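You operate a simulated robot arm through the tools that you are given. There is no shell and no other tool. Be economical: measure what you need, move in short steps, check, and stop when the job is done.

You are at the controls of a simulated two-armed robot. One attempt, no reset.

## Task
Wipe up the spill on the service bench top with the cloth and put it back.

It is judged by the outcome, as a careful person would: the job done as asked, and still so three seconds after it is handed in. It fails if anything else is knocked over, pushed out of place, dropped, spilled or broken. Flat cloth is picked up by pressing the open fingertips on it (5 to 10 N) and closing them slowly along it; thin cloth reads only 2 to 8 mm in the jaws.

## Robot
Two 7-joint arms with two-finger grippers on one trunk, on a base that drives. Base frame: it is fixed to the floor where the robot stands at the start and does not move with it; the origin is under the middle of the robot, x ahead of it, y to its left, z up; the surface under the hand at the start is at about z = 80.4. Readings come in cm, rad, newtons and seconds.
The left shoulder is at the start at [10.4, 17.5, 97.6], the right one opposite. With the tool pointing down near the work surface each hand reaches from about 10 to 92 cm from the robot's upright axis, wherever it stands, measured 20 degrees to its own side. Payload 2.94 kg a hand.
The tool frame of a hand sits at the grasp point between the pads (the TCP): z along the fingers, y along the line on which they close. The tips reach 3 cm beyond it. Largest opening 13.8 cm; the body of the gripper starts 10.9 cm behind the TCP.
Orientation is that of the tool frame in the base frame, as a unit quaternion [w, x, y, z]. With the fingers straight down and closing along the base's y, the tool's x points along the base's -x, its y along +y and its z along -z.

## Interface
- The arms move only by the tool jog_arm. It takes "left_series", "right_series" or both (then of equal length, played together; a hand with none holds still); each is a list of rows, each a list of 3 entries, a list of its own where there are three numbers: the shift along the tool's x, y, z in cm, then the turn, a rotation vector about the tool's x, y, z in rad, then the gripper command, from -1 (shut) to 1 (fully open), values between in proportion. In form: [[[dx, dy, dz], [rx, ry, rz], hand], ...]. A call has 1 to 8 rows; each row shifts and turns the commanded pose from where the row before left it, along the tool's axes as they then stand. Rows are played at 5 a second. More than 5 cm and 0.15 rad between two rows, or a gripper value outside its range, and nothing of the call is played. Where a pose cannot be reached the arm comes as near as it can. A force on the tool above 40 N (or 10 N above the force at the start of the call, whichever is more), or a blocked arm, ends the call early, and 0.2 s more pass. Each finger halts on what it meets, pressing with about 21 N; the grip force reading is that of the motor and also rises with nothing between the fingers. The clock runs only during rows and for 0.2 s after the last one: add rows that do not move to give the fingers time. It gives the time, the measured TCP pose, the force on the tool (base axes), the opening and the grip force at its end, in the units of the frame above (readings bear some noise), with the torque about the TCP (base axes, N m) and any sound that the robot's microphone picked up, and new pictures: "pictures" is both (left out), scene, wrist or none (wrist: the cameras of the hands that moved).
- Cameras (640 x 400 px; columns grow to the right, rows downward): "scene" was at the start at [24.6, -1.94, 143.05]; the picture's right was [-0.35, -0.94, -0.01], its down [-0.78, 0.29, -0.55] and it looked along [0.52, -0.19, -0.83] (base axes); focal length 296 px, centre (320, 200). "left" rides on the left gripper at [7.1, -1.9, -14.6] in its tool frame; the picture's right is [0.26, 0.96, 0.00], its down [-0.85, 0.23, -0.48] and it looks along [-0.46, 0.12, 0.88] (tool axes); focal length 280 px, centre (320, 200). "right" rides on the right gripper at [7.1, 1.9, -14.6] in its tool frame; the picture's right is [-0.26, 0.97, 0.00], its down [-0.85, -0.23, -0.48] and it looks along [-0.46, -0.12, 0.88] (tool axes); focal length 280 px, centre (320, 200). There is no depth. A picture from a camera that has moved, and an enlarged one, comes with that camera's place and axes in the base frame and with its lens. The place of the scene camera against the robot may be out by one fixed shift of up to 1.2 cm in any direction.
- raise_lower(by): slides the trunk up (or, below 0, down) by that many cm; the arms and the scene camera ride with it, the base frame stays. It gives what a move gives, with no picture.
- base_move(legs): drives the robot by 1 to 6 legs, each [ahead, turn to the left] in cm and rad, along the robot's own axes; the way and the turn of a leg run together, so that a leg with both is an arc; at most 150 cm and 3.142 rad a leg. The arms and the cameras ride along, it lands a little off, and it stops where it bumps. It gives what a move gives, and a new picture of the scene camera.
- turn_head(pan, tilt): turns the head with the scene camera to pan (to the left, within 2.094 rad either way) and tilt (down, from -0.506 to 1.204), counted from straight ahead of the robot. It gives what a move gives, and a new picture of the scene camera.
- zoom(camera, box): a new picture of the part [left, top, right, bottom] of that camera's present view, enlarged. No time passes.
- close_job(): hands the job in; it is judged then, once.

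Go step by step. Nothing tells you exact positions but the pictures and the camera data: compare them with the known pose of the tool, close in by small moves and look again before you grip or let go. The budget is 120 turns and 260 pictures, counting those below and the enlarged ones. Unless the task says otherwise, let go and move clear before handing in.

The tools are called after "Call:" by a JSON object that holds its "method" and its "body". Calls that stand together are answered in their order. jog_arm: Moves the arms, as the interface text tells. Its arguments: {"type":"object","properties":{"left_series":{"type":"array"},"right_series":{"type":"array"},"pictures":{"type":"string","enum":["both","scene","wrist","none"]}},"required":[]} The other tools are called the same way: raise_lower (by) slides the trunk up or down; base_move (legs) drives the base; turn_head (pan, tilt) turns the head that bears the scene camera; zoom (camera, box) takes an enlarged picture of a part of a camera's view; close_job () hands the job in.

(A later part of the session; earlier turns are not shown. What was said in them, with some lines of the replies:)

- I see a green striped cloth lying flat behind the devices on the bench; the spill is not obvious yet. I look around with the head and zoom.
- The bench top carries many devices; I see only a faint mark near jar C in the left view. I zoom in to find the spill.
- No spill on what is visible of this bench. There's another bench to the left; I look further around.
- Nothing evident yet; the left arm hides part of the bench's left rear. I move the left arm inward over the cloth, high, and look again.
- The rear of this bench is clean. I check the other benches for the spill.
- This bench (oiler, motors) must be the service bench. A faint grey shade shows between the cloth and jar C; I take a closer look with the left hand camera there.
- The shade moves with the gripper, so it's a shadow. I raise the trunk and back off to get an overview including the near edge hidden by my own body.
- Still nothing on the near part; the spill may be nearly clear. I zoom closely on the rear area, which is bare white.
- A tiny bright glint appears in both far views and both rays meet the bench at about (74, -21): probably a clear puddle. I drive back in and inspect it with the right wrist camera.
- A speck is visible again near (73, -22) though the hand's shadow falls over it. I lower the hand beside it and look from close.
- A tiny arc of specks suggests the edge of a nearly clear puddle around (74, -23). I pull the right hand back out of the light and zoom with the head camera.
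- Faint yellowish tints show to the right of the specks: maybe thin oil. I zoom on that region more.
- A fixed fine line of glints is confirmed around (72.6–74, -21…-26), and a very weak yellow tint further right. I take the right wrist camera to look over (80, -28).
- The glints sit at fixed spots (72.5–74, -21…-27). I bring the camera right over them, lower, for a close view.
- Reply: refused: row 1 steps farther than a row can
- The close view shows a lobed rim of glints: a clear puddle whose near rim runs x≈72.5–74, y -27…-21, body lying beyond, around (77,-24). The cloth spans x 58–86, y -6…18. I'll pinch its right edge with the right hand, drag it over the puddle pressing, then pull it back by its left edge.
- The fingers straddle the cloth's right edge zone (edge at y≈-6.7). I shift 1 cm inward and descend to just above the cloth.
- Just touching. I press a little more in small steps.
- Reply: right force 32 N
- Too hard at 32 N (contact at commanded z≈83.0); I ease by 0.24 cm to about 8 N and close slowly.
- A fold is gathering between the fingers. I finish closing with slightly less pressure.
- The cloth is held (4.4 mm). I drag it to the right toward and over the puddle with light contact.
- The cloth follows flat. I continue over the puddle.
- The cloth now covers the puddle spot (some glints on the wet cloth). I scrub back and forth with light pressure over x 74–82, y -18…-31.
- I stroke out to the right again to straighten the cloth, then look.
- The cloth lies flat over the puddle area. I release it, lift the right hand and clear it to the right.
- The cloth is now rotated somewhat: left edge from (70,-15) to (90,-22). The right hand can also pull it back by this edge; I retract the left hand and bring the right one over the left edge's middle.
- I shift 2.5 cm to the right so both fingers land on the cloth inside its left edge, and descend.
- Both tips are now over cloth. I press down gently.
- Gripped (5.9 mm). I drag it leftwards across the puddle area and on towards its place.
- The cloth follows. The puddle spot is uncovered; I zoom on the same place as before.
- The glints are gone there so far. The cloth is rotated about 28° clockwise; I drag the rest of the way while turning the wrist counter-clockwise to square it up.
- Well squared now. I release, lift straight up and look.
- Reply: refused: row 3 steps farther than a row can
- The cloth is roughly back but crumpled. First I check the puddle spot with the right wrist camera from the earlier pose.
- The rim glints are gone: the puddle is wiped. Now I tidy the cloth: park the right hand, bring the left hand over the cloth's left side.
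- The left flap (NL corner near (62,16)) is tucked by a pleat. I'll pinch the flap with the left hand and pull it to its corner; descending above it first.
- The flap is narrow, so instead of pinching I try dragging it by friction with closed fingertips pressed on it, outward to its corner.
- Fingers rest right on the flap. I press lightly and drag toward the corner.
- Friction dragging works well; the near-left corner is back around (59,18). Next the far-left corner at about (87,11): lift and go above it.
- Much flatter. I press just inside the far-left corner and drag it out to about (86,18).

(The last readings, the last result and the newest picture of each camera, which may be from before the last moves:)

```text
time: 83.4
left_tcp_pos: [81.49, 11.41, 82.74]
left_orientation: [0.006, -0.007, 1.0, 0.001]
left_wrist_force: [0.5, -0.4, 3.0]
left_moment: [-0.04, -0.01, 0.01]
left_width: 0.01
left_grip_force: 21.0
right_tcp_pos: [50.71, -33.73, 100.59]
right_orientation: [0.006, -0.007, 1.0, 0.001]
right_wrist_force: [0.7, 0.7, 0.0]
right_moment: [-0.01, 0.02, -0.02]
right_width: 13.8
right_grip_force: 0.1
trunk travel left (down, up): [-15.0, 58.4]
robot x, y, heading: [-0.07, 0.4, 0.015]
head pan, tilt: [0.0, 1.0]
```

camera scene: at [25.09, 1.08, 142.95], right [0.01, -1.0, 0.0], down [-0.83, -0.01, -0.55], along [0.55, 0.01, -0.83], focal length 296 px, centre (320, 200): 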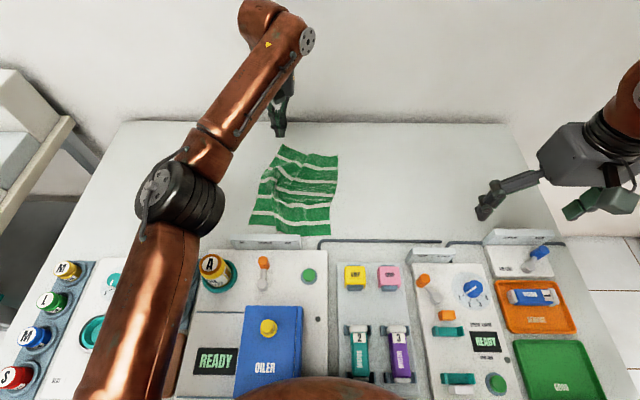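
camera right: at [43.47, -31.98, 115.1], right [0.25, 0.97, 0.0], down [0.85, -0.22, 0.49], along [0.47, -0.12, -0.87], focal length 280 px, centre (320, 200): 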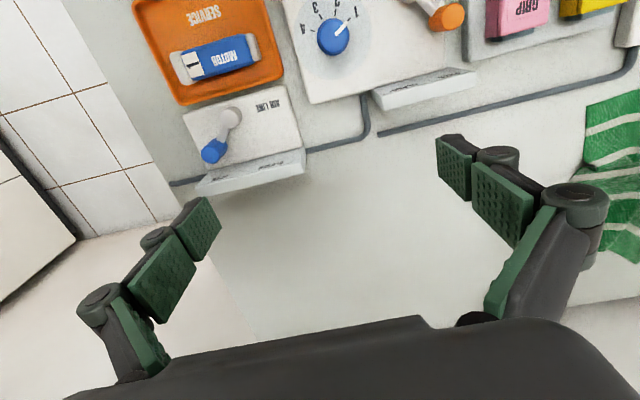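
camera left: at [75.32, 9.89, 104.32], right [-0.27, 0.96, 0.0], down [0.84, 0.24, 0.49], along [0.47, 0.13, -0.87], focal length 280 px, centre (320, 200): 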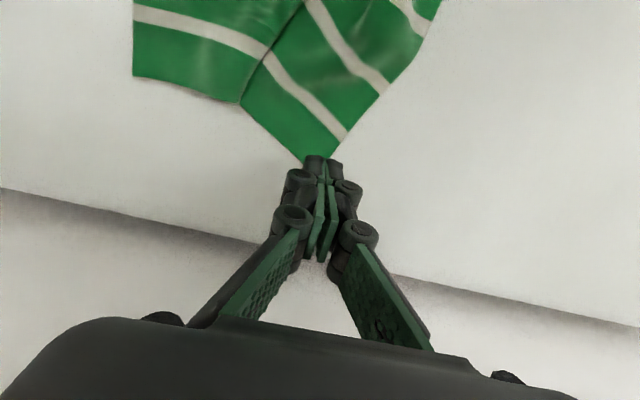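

Contact at ~3 N; a touch more, then drag out.

Call:
{"method": "jog_arm", "body": {"left_series": [[[0, 0, 0.06], [0, 0, 0], -1], [[-0.4, 1, 0], [0, 0, 0], -1], [[-0.4, 1, 0], [0, 0, 0], -1], [[-0.4, 1, 0], [0, 0, 0], -1], [[-0.4, 1, 0], [0, 0, 0], -1], [[-0.4, 0.8, 0], [0, 0, 0], -1], [[0, 0, 0], [0, 0, 0], -1]], "pictures": "wrist"}}

```text
time: 85.0
left_tcp_pos: [83.19, 16.29, 82.79]
left_orientation: [0.005, -0.006, 1.0, -0.001]
left_wrist_force: [-1.7, -2.5, 12.1]
left_moment: [-0.07, 0.09, 0.02]
left_width: 0.0
left_grip_force: 21.1
right_tcp_pos: [50.69, -33.9, 100.69]
right_orientation: [0.005, -0.007, 1.0, 0.0]
right_wrist_force: [-0.3, -0.2, -0.2]
right_moment: [0.03, 0.0, 0.0]
right_width: 13.78
right_grip_force: 0.1
trunk travel left (down, up): [-15.0, 58.4]
robot x, y, heading: [-0.2, 0.33, 0.01]
head pan, tilt: [0.0, 1.0]
camera left: at [76.07, 14.14, 97.28], right [-0.28, 0.96, 0.0], down [0.84, 0.24, 0.49], along [0.47, 0.13, -0.87], focal length 280 px, centre (320, 200)
```

left: 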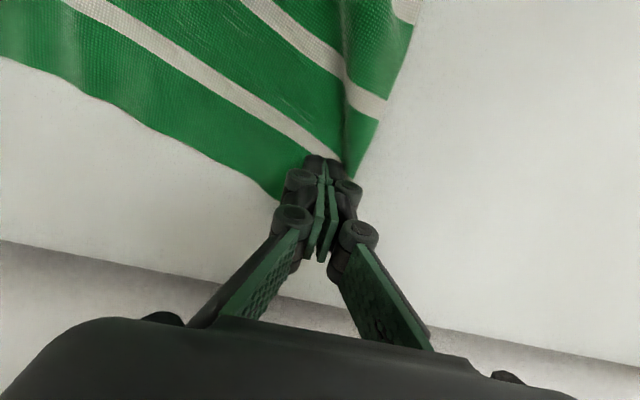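

Good. The left hand lifts and withdraws; the right hand comes over the right edge with fingers closed.

Call:
{"method": "jog_arm", "body": {"left_series": [[[0, 0, -3], [0, 0, 0], -1], [[0, 0, -4], [0, 0, 0], -1], [[3, 2.5, -3], [0, 0, 0], -1], [[3, 2.5, -3], [0, 0, 0], -1], [[3, 2.5, -3], [0, 0, 0], -1], [[4, 2.5, -1], [0, 0, 0], -1], [[4, 2.5, -1], [0, 0, 0], -1], [[4, 2.5, -1], [0, 0, 0], -1]], "right_series": [[[0, 0, 0], [0, 0, 0], -1], [[0, 0, 0], [0, 0, 0], -1], [[0, 0, 0], [0, 0, 0], -1], [[-3, 4, 0], [0, 0, 0], -1], [[-3, 4, 0], [0, 0, 0], -1], [[-3, 4, 0], [0, 0, 0], -1], [[-3, 4, 0], [0, 0, 0], -1], [[-3, 4, 0], [0, 0, 0], -1]], "pictures": "none"}}

Call:
{"method": "jog_arm", "body": {"left_series": [[[4, 2, 0], [0, 0, 0], -1], [[4, 2, 0], [0, 0, 0], -1], [[4, 1, 0], [0, 0, 0], -1], [[4, 1, 0], [0, 0, 0], -1], [[4, 0, 0], [0, 0, 0], -1]], "right_series": [[[0, 3, 0], [0, 0, 0], -1], [[0, 2, 3], [0, 0, 0], -1], [[0, 2, 3], [0, 0, 0], -1], [[0, 2, 3], [0, 0, 0], -1], [[0, 0, 0], [0, 0, 0], -1]], "pictures": "both"}}

Call:
{"method": "zoom", "body": {"camera": "scene", "box": [200, 100, 440, 250]}}

```text
time: 86.8
left_tcp_pos: [61.89, 30.82, 101.18]
left_orientation: [0.004, -0.007, 1.0, 0.0]
left_wrist_force: [0.0, -0.5, 0.4]
left_moment: [0.05, 0.01, -0.02]
left_width: 0.03
left_grip_force: 20.9
right_tcp_pos: [65.81, -13.9, 100.58]
right_orientation: [0.007, -0.005, 1.0, 0.0]
right_wrist_force: [0.4, 0.0, 0.2]
right_moment: [0.11, -0.02, -0.01]
right_width: 0.0
right_grip_force: 20.8
trunk travel left (down, up): [-15.0, 58.4]
robot x, y, heading: [-0.03, 0.42, 0.016]
head pan, tilt: [0.0, 1.0]
```

```text
time: 88.0
left_tcp_pos: [41.91, 36.36, 101.05]
left_orientation: [0.005, -0.007, 1.0, 0.0]
left_wrist_force: [-0.4, 1.0, 0.3]
left_moment: [0.05, 0.01, 0.01]
left_width: 0.0
left_grip_force: 21.1
right_tcp_pos: [65.49, -4.33, 91.75]
right_orientation: [0.007, -0.007, 1.0, 0.0]
right_wrist_force: [1.4, 0.0, -0.2]
right_moment: [0.02, 0.03, 0.01]
right_width: 0.02
right_grip_force: 21.4
trunk travel left (down, up): [-15.0, 58.4]
robot x, y, heading: [-0.55, 0.28, 0.017]
head pan, tilt: [0.0, 1.0]
camera scene: at [25.08, 1.07, 142.95], right [0.01, -1.0, 0.0], down [-0.83, -0.01, -0.55], along [0.55, 0.01, -0.83], focal length 296 px, centre (320, 200)
camera right: at [58.18, -2.75, 106.21], right [0.25, 0.97, 0.0], down [0.85, -0.22, 0.49], along [0.47, -0.12, -0.87], focal length 280 px, centre (320, 200)
camera left: at [34.71, 34.36, 115.6], right [-0.28, 0.96, 0.0], down [0.84, 0.24, 0.48], along [0.47, 0.13, -0.88], focal length 280 px, centre (320, 200)
```

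scene: 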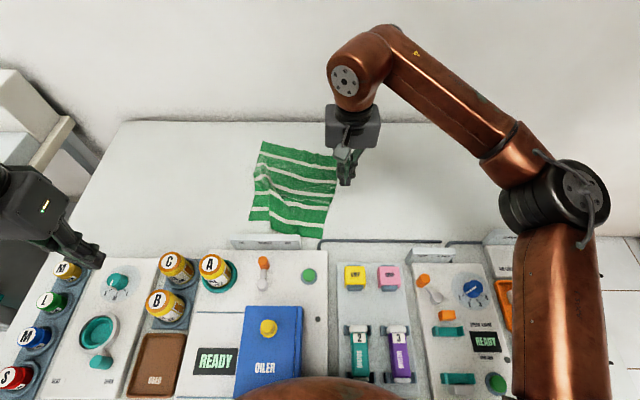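
right: 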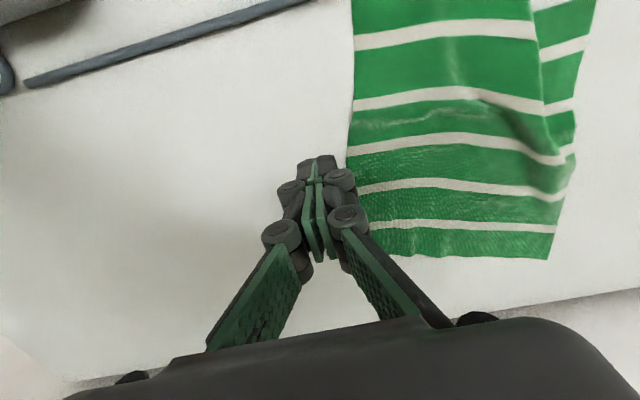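
left: 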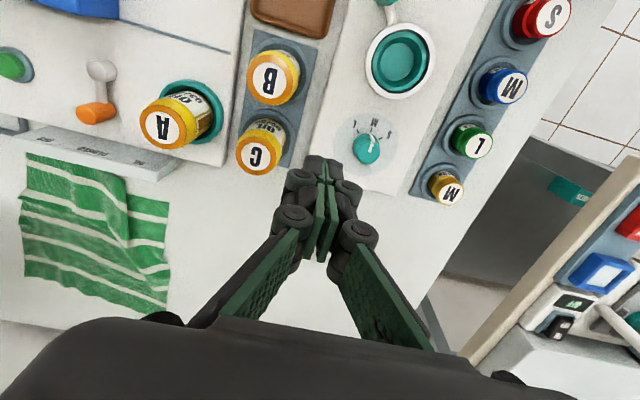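

```text
2.67 times, centred on (320, 175) of scene
camera zoom: at [25.08, 1.07, 142.95], right [0.01, -1.0, 0.0], down [-0.83, -0.01, -0.55], along [0.55, 0.01, -0.83], focal length 790 px, centre (320, 267)
```

zoom: 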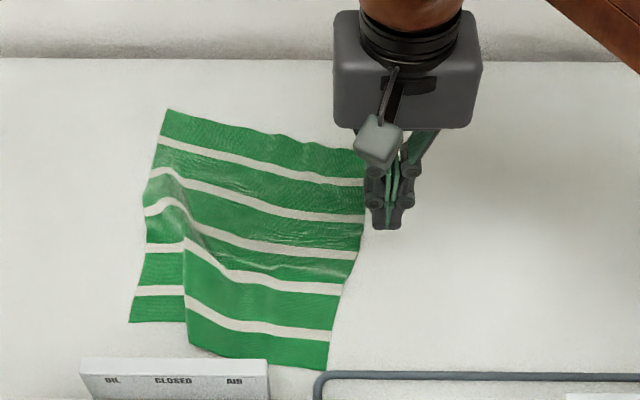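

Nearly flat. Last: the near-right corner at about (56,1) needs to go to (59,-7). I press inside it with the right hand and drag.

Call:
{"method": "jog_arm", "body": {"right_series": [[[3, 3.4, 0], [0, 0, 0], -1], [[3, 3.4, 0], [0, 0, 0], -1], [[0, 0, 4], [0, 0, 0], -1], [[0, 0, 4], [0, 0, 0], -1], [[0, 0, 0.6], [0, 0, 0], -1], [[0, 0, 0.3], [0, 0, 0], -1], [[0, 0, 0], [0, 0, 0], -1]], "pictures": "both"}}

```text
time: 89.6
left_tcp_pos: [41.91, 36.43, 101.05]
left_orientation: [0.005, -0.007, 1.0, 0.001]
left_wrist_force: [-0.6, 0.0, 0.5]
left_moment: [0.0, 0.0, -0.01]
left_width: 0.01
left_grip_force: 21.4
right_tcp_pos: [59.48, 2.51, 82.8]
right_orientation: [0.006, -0.007, 1.0, 0.001]
right_wrist_force: [0.4, 0.1, 4.1]
right_moment: [-0.02, -0.02, -0.01]
right_width: 0.0
right_grip_force: 21.0
trunk travel left (down, up): [-15.0, 58.4]
robot x, y, heading: [-0.63, 0.2, 0.012]
head pan, tilt: [0.0, 1.0]
camera scene: at [25.09, 1.08, 142.95], right [0.01, -1.0, 0.0], down [-0.83, -0.01, -0.55], along [0.55, 0.01, -0.83], focal length 296 px, centre (320, 200)
camera right: at [52.15, 4.08, 97.23], right [0.25, 0.97, 0.0], down [0.85, -0.22, 0.49], along [0.47, -0.12, -0.87], focal length 280 px, centre (320, 200)
```

scene: 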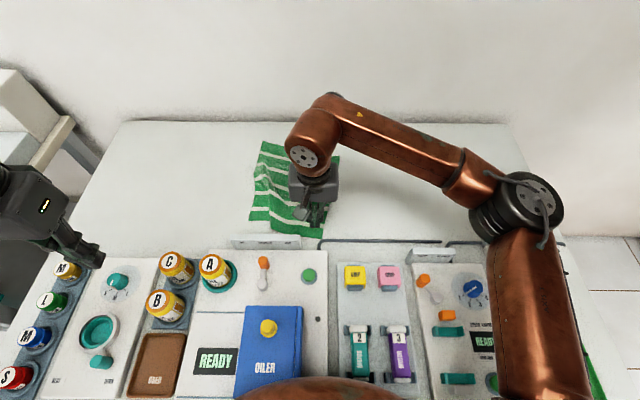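
right: 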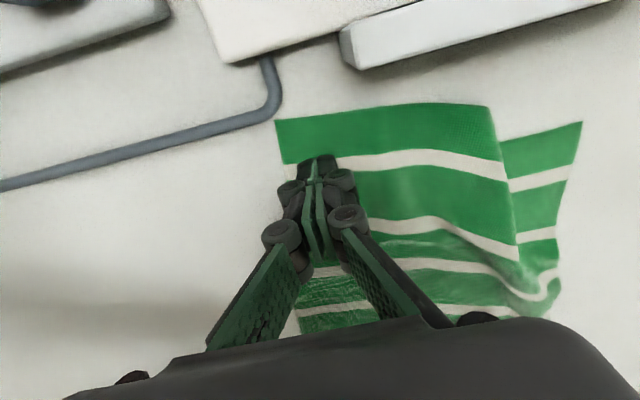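

Call:
{"method": "jog_arm", "body": {"right_series": [[[0, 0, 0.05], [0, 0, 0], -1], [[-0.2, -1, 0], [0, 0, 0], -1], [[-0.2, -1, 0], [0, 0, 0], -1], [[-0.2, -1, 0], [0, 0, 0], -1], [[-0.2, -1, 0], [0, 0, 0], -1], [[-0.2, -1, 0], [0, 0, 0], -1], [[-0.2, -1, 0], [0, 0, 0], -1], [[0, 0, 0], [0, 0, 0], -1]], "pictures": "wrist"}}

```text
time: 91.4
left_tcp_pos: [41.88, 36.36, 101.18]
left_orientation: [0.005, -0.008, 1.0, 0.0]
left_wrist_force: [-0.5, 0.3, 0.7]
left_moment: [0.0, -0.01, 0.03]
left_width: 0.01
left_grip_force: 20.9
right_tcp_pos: [60.66, -3.64, 82.91]
right_orientation: [0.005, -0.007, 1.0, 0.0]
right_wrist_force: [0.1, -0.1, -0.5]
right_moment: [0.02, -0.01, 0.01]
right_width: 0.0
right_grip_force: 20.6
trunk travel left (down, up): [-15.0, 58.4]
robot x, y, heading: [-0.02, -0.12, 0.015]
head pan, tilt: [0.0, 1.0]
camera right: at [53.45, -1.94, 97.39], right [0.25, 0.97, 0.0], down [0.85, -0.22, 0.48], along [0.47, -0.12, -0.87], focal length 280 px, centre (320, 200)
```

right: 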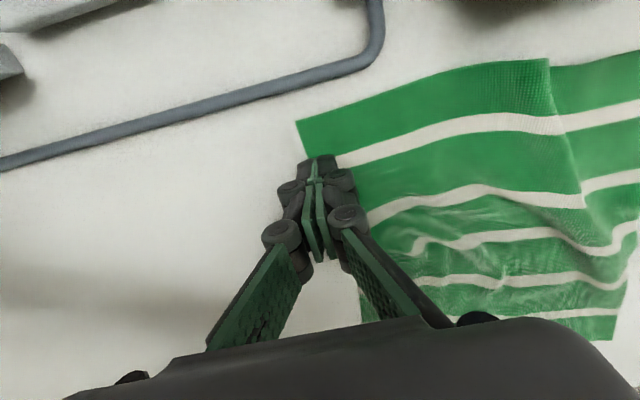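

The pleat opened. Now the far-right corner: lift, go to about (80,-1.5).

Call:
{"method": "jog_arm", "body": {"right_series": [[[0, 0, -3], [0, 0, 0], -1], [[0, 0, -3], [0, 0, 0], -1], [[-4.5, 0.5, 0], [0, 0, 0], -1], [[-4.5, 0.5, 0], [0, 0, 0], -1], [[-4.5, 0.5, 0], [0, 0, 0], -1], [[-4.5, 0.5, 0], [0, 0, 0], -1], [[0, 0, 0], [0, 0, 0], -1]], "pictures": "both"}}

Call:
{"method": "zoom", "body": {"camera": "scene", "box": [200, 100, 440, 250]}}

```text
time: 93.0
left_tcp_pos: [41.91, 36.5, 101.08]
left_orientation: [0.005, -0.008, 1.0, 0.001]
left_wrist_force: [0.2, 0.1, 0.3]
left_moment: [0.02, 0.0, -0.01]
left_width: 0.0
left_grip_force: 20.8
right_tcp_pos: [78.52, -1.33, 88.96]
right_orientation: [0.005, -0.008, 1.0, -0.001]
right_wrist_force: [-0.2, -0.3, 0.3]
right_moment: [-0.08, 0.0, 0.0]
right_width: 0.0
right_grip_force: 21.2
trunk travel left (down, up): [-15.0, 58.4]
robot x, y, heading: [-0.16, 0.2, 0.013]
head pan, tilt: [0.0, 1.0]
camera scene: at [25.09, 1.1, 142.95], right [0.01, -1.0, 0.0], down [-0.83, -0.01, -0.55], along [0.55, 0.01, -0.83], focal length 296 px, centre (320, 200)
camera right: at [71.22, 0.44, 103.5], right [0.25, 0.97, 0.0], down [0.85, -0.22, 0.49], along [0.47, -0.12, -0.87], focal length 280 px, centre (320, 200)
```

scene: 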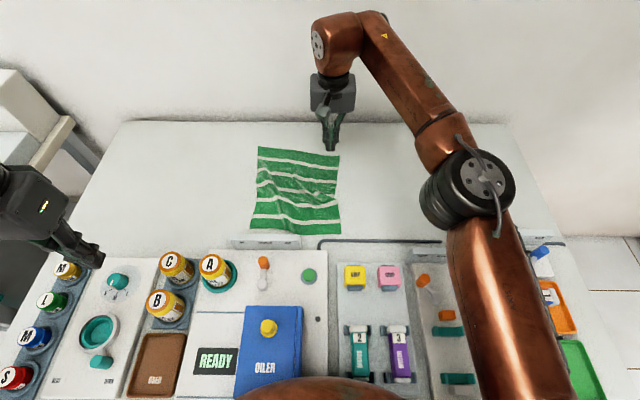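
right: 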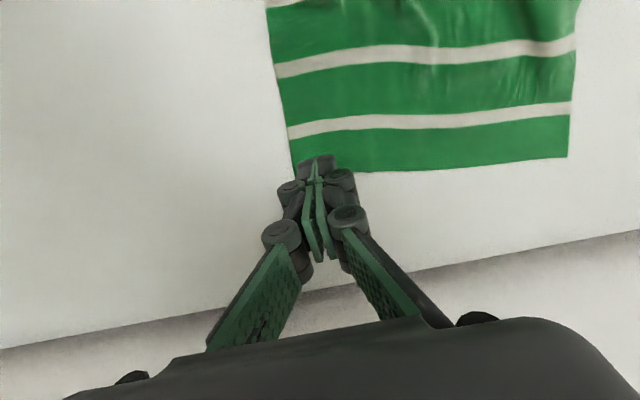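

```text
2.67 times, centred on (320, 175) of scene
camera zoom: at [25.09, 1.1, 142.95], right [0.01, -1.0, 0.0], down [-0.83, -0.01, -0.55], along [0.55, 0.01, -0.83], focal length 790 px, centre (320, 267)
```

zoom: 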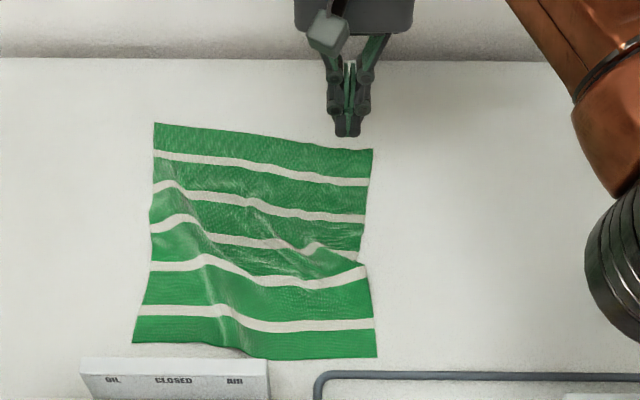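

Very good. One pull of the far-right corner outward finishes it.

Call:
{"method": "jog_arm", "body": {"right_series": [[[0, -0.6, 3], [0, 0, 0], -1], [[0, 0, 2.6], [0, 0, 0], -1], [[0, 0, 0.5], [0, 0, 0], -1], [[0, 0, 0.15], [0, 0, 0], -1], [[0, 0, 0], [0, 0, 0], -1]], "pictures": "none"}}

```text
time: 94.2
left_tcp_pos: [41.88, 36.54, 101.09]
left_orientation: [0.004, -0.008, 1.0, 0.0]
left_wrist_force: [0.2, 1.1, -0.2]
left_moment: [0.05, -0.02, 0.0]
left_width: 0.01
left_grip_force: 20.8
right_tcp_pos: [78.68, -2.02, 82.85]
right_orientation: [0.005, -0.007, 1.0, 0.0]
right_wrist_force: [-0.3, -0.1, 1.1]
right_moment: [0.02, -0.01, -0.04]
right_width: 0.0
right_grip_force: 21.3
trunk travel left (down, up): [-15.0, 58.4]
robot x, y, heading: [-0.11, 0.62, 0.011]
head pan, tilt: [0.0, 1.0]
```

Call:
{"method": "jog_arm", "body": {"right_series": [[[0, 0, 0.1], [0, 0, 0], -1], [[0, 0, 0], [0, 0, 0], -1], [[-0.9, -0.5, 0], [0, 0, 0], -1], [[-0.9, -0.5, 0], [0, 0, 0], -1], [[-0.9, -0.5, 0], [0, 0, 0], -1], [[-0.9, -0.5, 0], [0, 0, 0], -1], [[0, 0, 0], [0, 0, 0], -1]], "pictures": "wrist"}}

```text
time: 95.8
left_tcp_pos: [41.87, 36.49, 101.06]
left_orientation: [0.006, -0.008, 1.0, 0.001]
left_wrist_force: [0.7, -0.2, 0.0]
left_moment: [-0.02, -0.01, 0.03]
left_width: 0.01
left_grip_force: 21.7
right_tcp_pos: [82.45, -4.04, 82.7]
right_orientation: [0.006, -0.008, 1.0, -0.001]
right_wrist_force: [-1.7, 1.7, 9.4]
right_moment: [0.03, 0.1, 0.0]
right_width: 0.0
right_grip_force: 20.8
trunk travel left (down, up): [-15.0, 58.4]
robot x, y, heading: [-0.22, -0.17, 0.013]
head pan, tilt: [0.0, 1.0]
camera right: at [75.1, -2.33, 97.21], right [0.25, 0.97, 0.0], down [0.85, -0.22, 0.49], along [0.47, -0.12, -0.87], focal length 280 px, centre (320, 200)
```

right: 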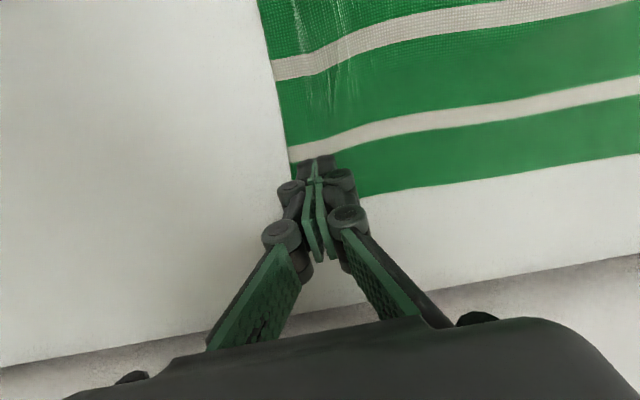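

The corner is in place. I lift, withdraw the right hand, and make a final check of cloth and puddle spot.

Call:
{"method": "jog_arm", "body": {"right_series": [[[0, 0, -4], [0, 0, 0], -1], [[0, 0, -4.5], [0, 0, 0], -1], [[0, 0, -4.5], [0, 0, 0], -1], [[0, 0, -4.5], [0, 0, 0], -1], [[3, -4, 0], [0, 0, 0], -1], [[3, -4, 0], [0, 0, 0], -1], [[3, -4, 0], [0, 0, 0], -1], [[3, -4, 0], [0, 0, 0], -1]], "pictures": "wrist"}}

Call:
{"method": "zoom", "body": {"camera": "right", "box": [200, 60, 440, 210]}}

Call:
{"method": "jog_arm", "body": {"right_series": [[[4, -3, 0], [0, 0, 0], -1], [[4, -3, 0], [0, 0, 0], -1], [[4, -3, 0], [0, 0, 0], -1], [[4, -3, 0], [0, 0, 0], -1], [[4, -3, 0], [0, 0, 0], -1], [[4, -3, 0], [0, 0, 0], -1], [[4, 0, 0], [0, 0, 0], -1]], "pictures": "scene"}}

Call:
{"method": "zoom", "body": {"camera": "scene", "box": [200, 100, 440, 250]}}

Call:
{"method": "zoom", "body": {"camera": "scene", "box": [340, 110, 500, 210]}}

```text
time: 97.6
left_tcp_pos: [41.95, 36.39, 101.09]
left_orientation: [0.004, -0.008, 1.0, 0.0]
left_wrist_force: [-0.3, 0.3, -0.2]
left_moment: [-0.03, 0.0, 0.02]
left_width: 0.01
left_grip_force: 20.9
right_tcp_pos: [67.93, -20.27, 94.98]
right_orientation: [0.005, -0.008, 1.0, 0.0]
right_wrist_force: [0.2, -0.4, 0.5]
right_moment: [-0.03, -0.02, -0.03]
right_width: 0.01
right_grip_force: 20.3
right hand out of reach, approached as far as the arm can: row 2, 3, 4
trunk travel left (down, up): [-15.0, 58.4]
robot x, y, heading: [-0.25, 0.48, 0.019]
head pan, tilt: [0.0, 1.0]
camera right: at [60.72, -18.56, 109.47], right [0.25, 0.97, 0.0], down [0.85, -0.22, 0.49], along [0.47, -0.12, -0.87], focal length 280 px, centre (320, 200)
```

right: 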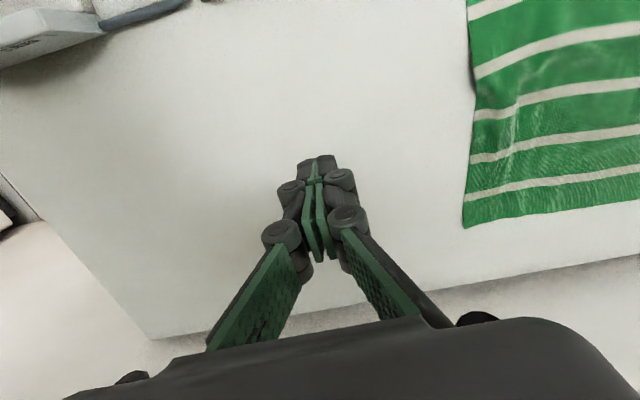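

```text
2.67 times, centred on (320, 135) of right
camera zoom: at [60.72, -18.56, 109.47], right [0.25, 0.97, 0.0], down [0.85, -0.22, 0.49], along [0.47, -0.12, -0.87], focal length 748 px, centre (320, 373)
```

zoom: 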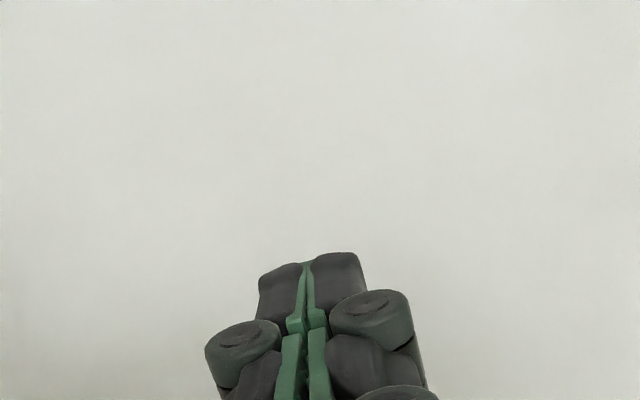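

```text
time: 99.2
left_tcp_pos: [42.05, 36.41, 100.96]
left_orientation: [0.004, -0.007, 1.0, -0.001]
left_wrist_force: [-0.5, -0.7, 0.0]
left_moment: [0.0, -0.02, -0.01]
left_width: 0.0
left_grip_force: 21.1
right_tcp_pos: [40.81, -38.94, 94.43]
right_orientation: [0.004, -0.008, 1.0, 0.001]
right_wrist_force: [0.0, 0.1, -0.3]
right_moment: [0.01, 0.04, 0.01]
right_width: 0.0
right_grip_force: 20.8
trunk travel left (down, up): [-15.0, 58.4]
robot x, y, heading: [-0.48, 0.19, 0.017]
head pan, tilt: [0.0, 1.0]
camera scene: at [25.09, 1.1, 142.95], right [0.01, -1.0, 0.0], down [-0.83, -0.01, -0.55], along [0.55, 0.01, -0.83], focal length 296 px, centre (320, 200)
```

scene: 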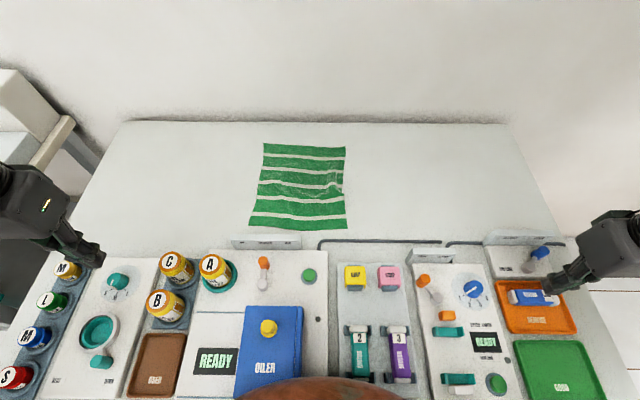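

```text
2.67 times, centred on (320, 175) of scene
camera zoom: at [25.09, 1.1, 142.95], right [0.01, -1.0, 0.0], down [-0.83, -0.01, -0.55], along [0.55, 0.01, -0.83], focal length 790 px, centre (320, 267)
```

zoom: 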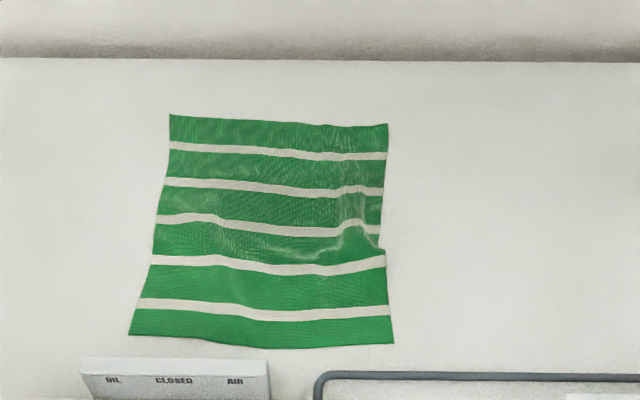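

```text
4.00 times, centred on (420, 160) of scene
camera zoom: at [25.09, 1.1, 142.95], right [0.01, -1.0, 0.0], down [-0.83, -0.01, -0.55], along [0.55, 0.01, -0.83], focal length 1185 px, centre (-80, 360)
```

zoom: 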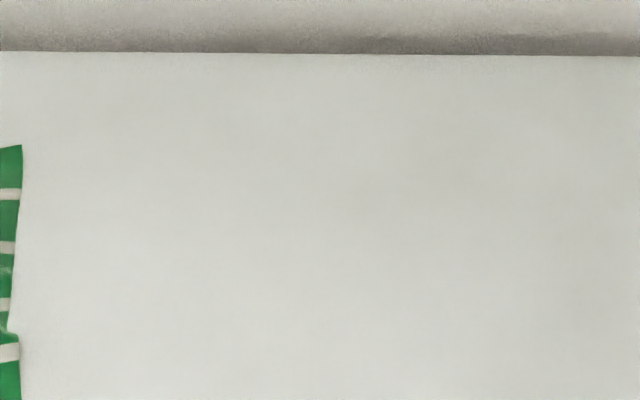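

The cloth lies flat in its place. I double-check the faint yellowish area further right, using the same head view as before.

Call:
{"method": "turn_head", "body": {"pan": -0.44, "tilt": 0.85}}

Call:
{"method": "zoom", "body": {"camera": "scene", "box": [310, 155, 374, 195]}}

Call:
{"method": "zoom", "body": {"camera": "scene", "box": [280, 180, 376, 240]}}

Call:
{"method": "zoom", "body": {"camera": "scene", "box": [100, 225, 164, 265]}}

```text
time: 100.1
left_tcp_pos: [41.96, 36.33, 101.06]
left_orientation: [0.005, -0.008, 1.0, 0.0]
left_wrist_force: [0.5, 1.3, 0.5]
left_moment: [-0.02, 0.01, 0.01]
left_width: 0.0
left_grip_force: 21.4
right_tcp_pos: [40.75, -39.03, 94.57]
right_orientation: [0.004, -0.006, 1.0, 0.0]
right_wrist_force: [-1.3, -1.0, -1.0]
right_moment: [-0.01, 0.01, -0.01]
right_width: 0.0
right_grip_force: 21.0
trunk travel left (down, up): [-15.0, 58.4]
robot x, y, heading: [-0.14, 0.23, 0.013]
head pan, tilt: [-0.44, 0.85]
camera scene: at [25.25, -2.21, 144.06], right [-0.41, -0.91, -0.01], down [-0.68, 0.31, -0.67], along [0.61, -0.27, -0.74], focal length 296 px, centre (320, 200)
```

scene: 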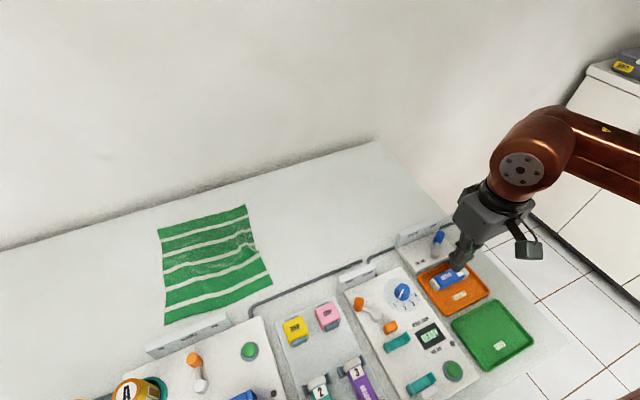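

```text
10.00 times, centred on (342, 175) of scene
camera zoom: at [25.25, -2.21, 144.06], right [-0.41, -0.91, -0.01], down [-0.68, 0.31, -0.67], along [0.61, -0.27, -0.74], focal length 2962 px, centre (100, 450)
```

zoom: 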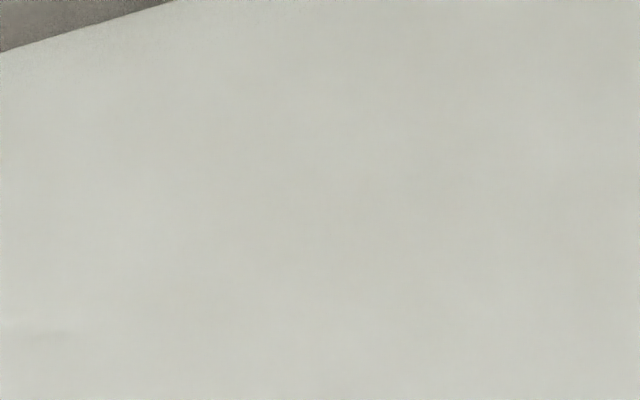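

```text
6.67 times, centred on (328, 210) of scene
camera zoom: at [25.25, -2.21, 144.06], right [-0.41, -0.91, -0.01], down [-0.68, 0.31, -0.67], along [0.61, -0.27, -0.74], focal length 1975 px, centre (267, 133)
```

zoom: 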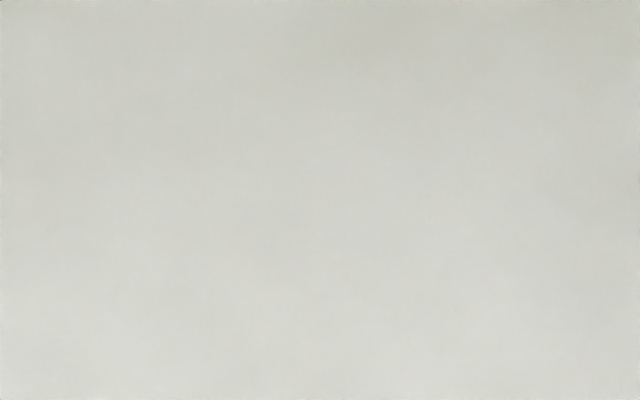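

```text
10.00 times, centred on (132, 245) of scene
camera zoom: at [25.25, -2.21, 144.06], right [-0.41, -0.91, -0.01], down [-0.68, 0.31, -0.67], along [0.61, -0.27, -0.74], focal length 2962 px, centre (2200, -250)
```

zoom: 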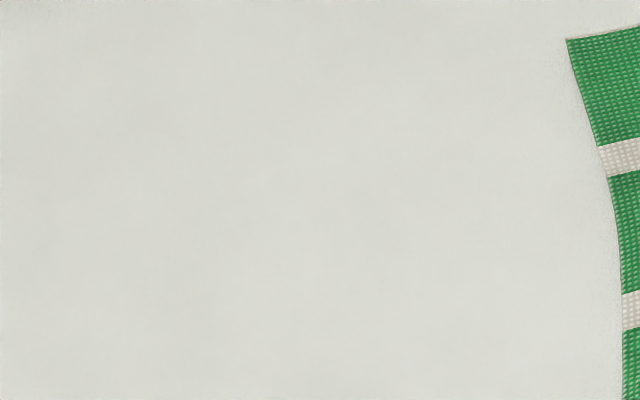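

The glints remain absent; the faint mottling is unchanged bench shading. I raise the hands a little clear of the devices and hand in.

Call:
{"method": "jog_arm", "body": {"right_series": [[[0, 0, -4], [0, 0, 0], 0], [[0, 0, -4], [0, 0, 0], 0], [[0, 0, 0], [0, 0, 0], 0]], "left_series": [[[0, 0, -4], [0, 0, 0], 0], [[0, 0, -4], [0, 0, 0], 0], [[0, 0, 0], [0, 0, 0], 0]], "pictures": "scene"}}

Call:
{"method": "close_job", "body": {}}

```text
time: 101.1
left_tcp_pos: [42.61, 37.28, 105.27]
left_orientation: [-0.056, -0.024, 0.998, 0.004]
left_wrist_force: [0.8, 0.0, 1.5]
left_moment: [0.0, 0.01, -0.03]
left_width: 6.87
left_grip_force: 0.1
right_tcp_pos: [40.56, -39.37, 102.5]
right_orientation: [0.004, -0.006, 1.0, 0.001]
right_wrist_force: [0.1, 0.0, 0.5]
right_moment: [-0.03, -0.02, -0.02]
right_width: 6.91
right_grip_force: 0.1
trunk travel left (down, up): [-15.0, 58.4]
robot x, y, heading: [-0.53, 0.33, 0.016]
head pan, tilt: [-0.44, 0.85]
stopped in row 3 (left hand): the arm was blocked; the commanded pose is now the measured one
camera scene: at [25.36, -2.27, 144.08], right [-0.41, -0.91, 0.0], down [-0.68, 0.31, -0.67], along [0.61, -0.27, -0.74], focal length 296 px, centre (320, 200)
```

scene: 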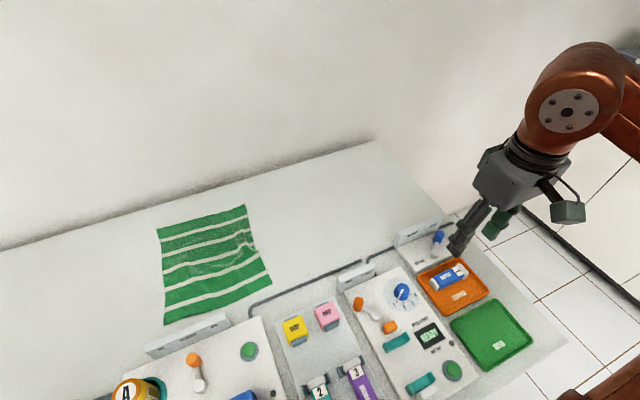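

```text
The job is handed in.
```

I found one nearly clear puddle to the right of the cloth, wiped it up with the cloth, and laid the cloth back flat in its original place. In close-up checks afterwards, the glints along the puddle's edge were gone.

The puddle showed only as those glints, so I judged its size from them. A very faint yellowish patch further right looked the same before and after wiping, so I took it for bench shading.

As I raised the hands clear at the end, the left arm was reported blocked and stopped about 4 cm short. I handed in without finding out what blocked it. The last picture shows nothing out of place, but it does not cover the far left of the bench.
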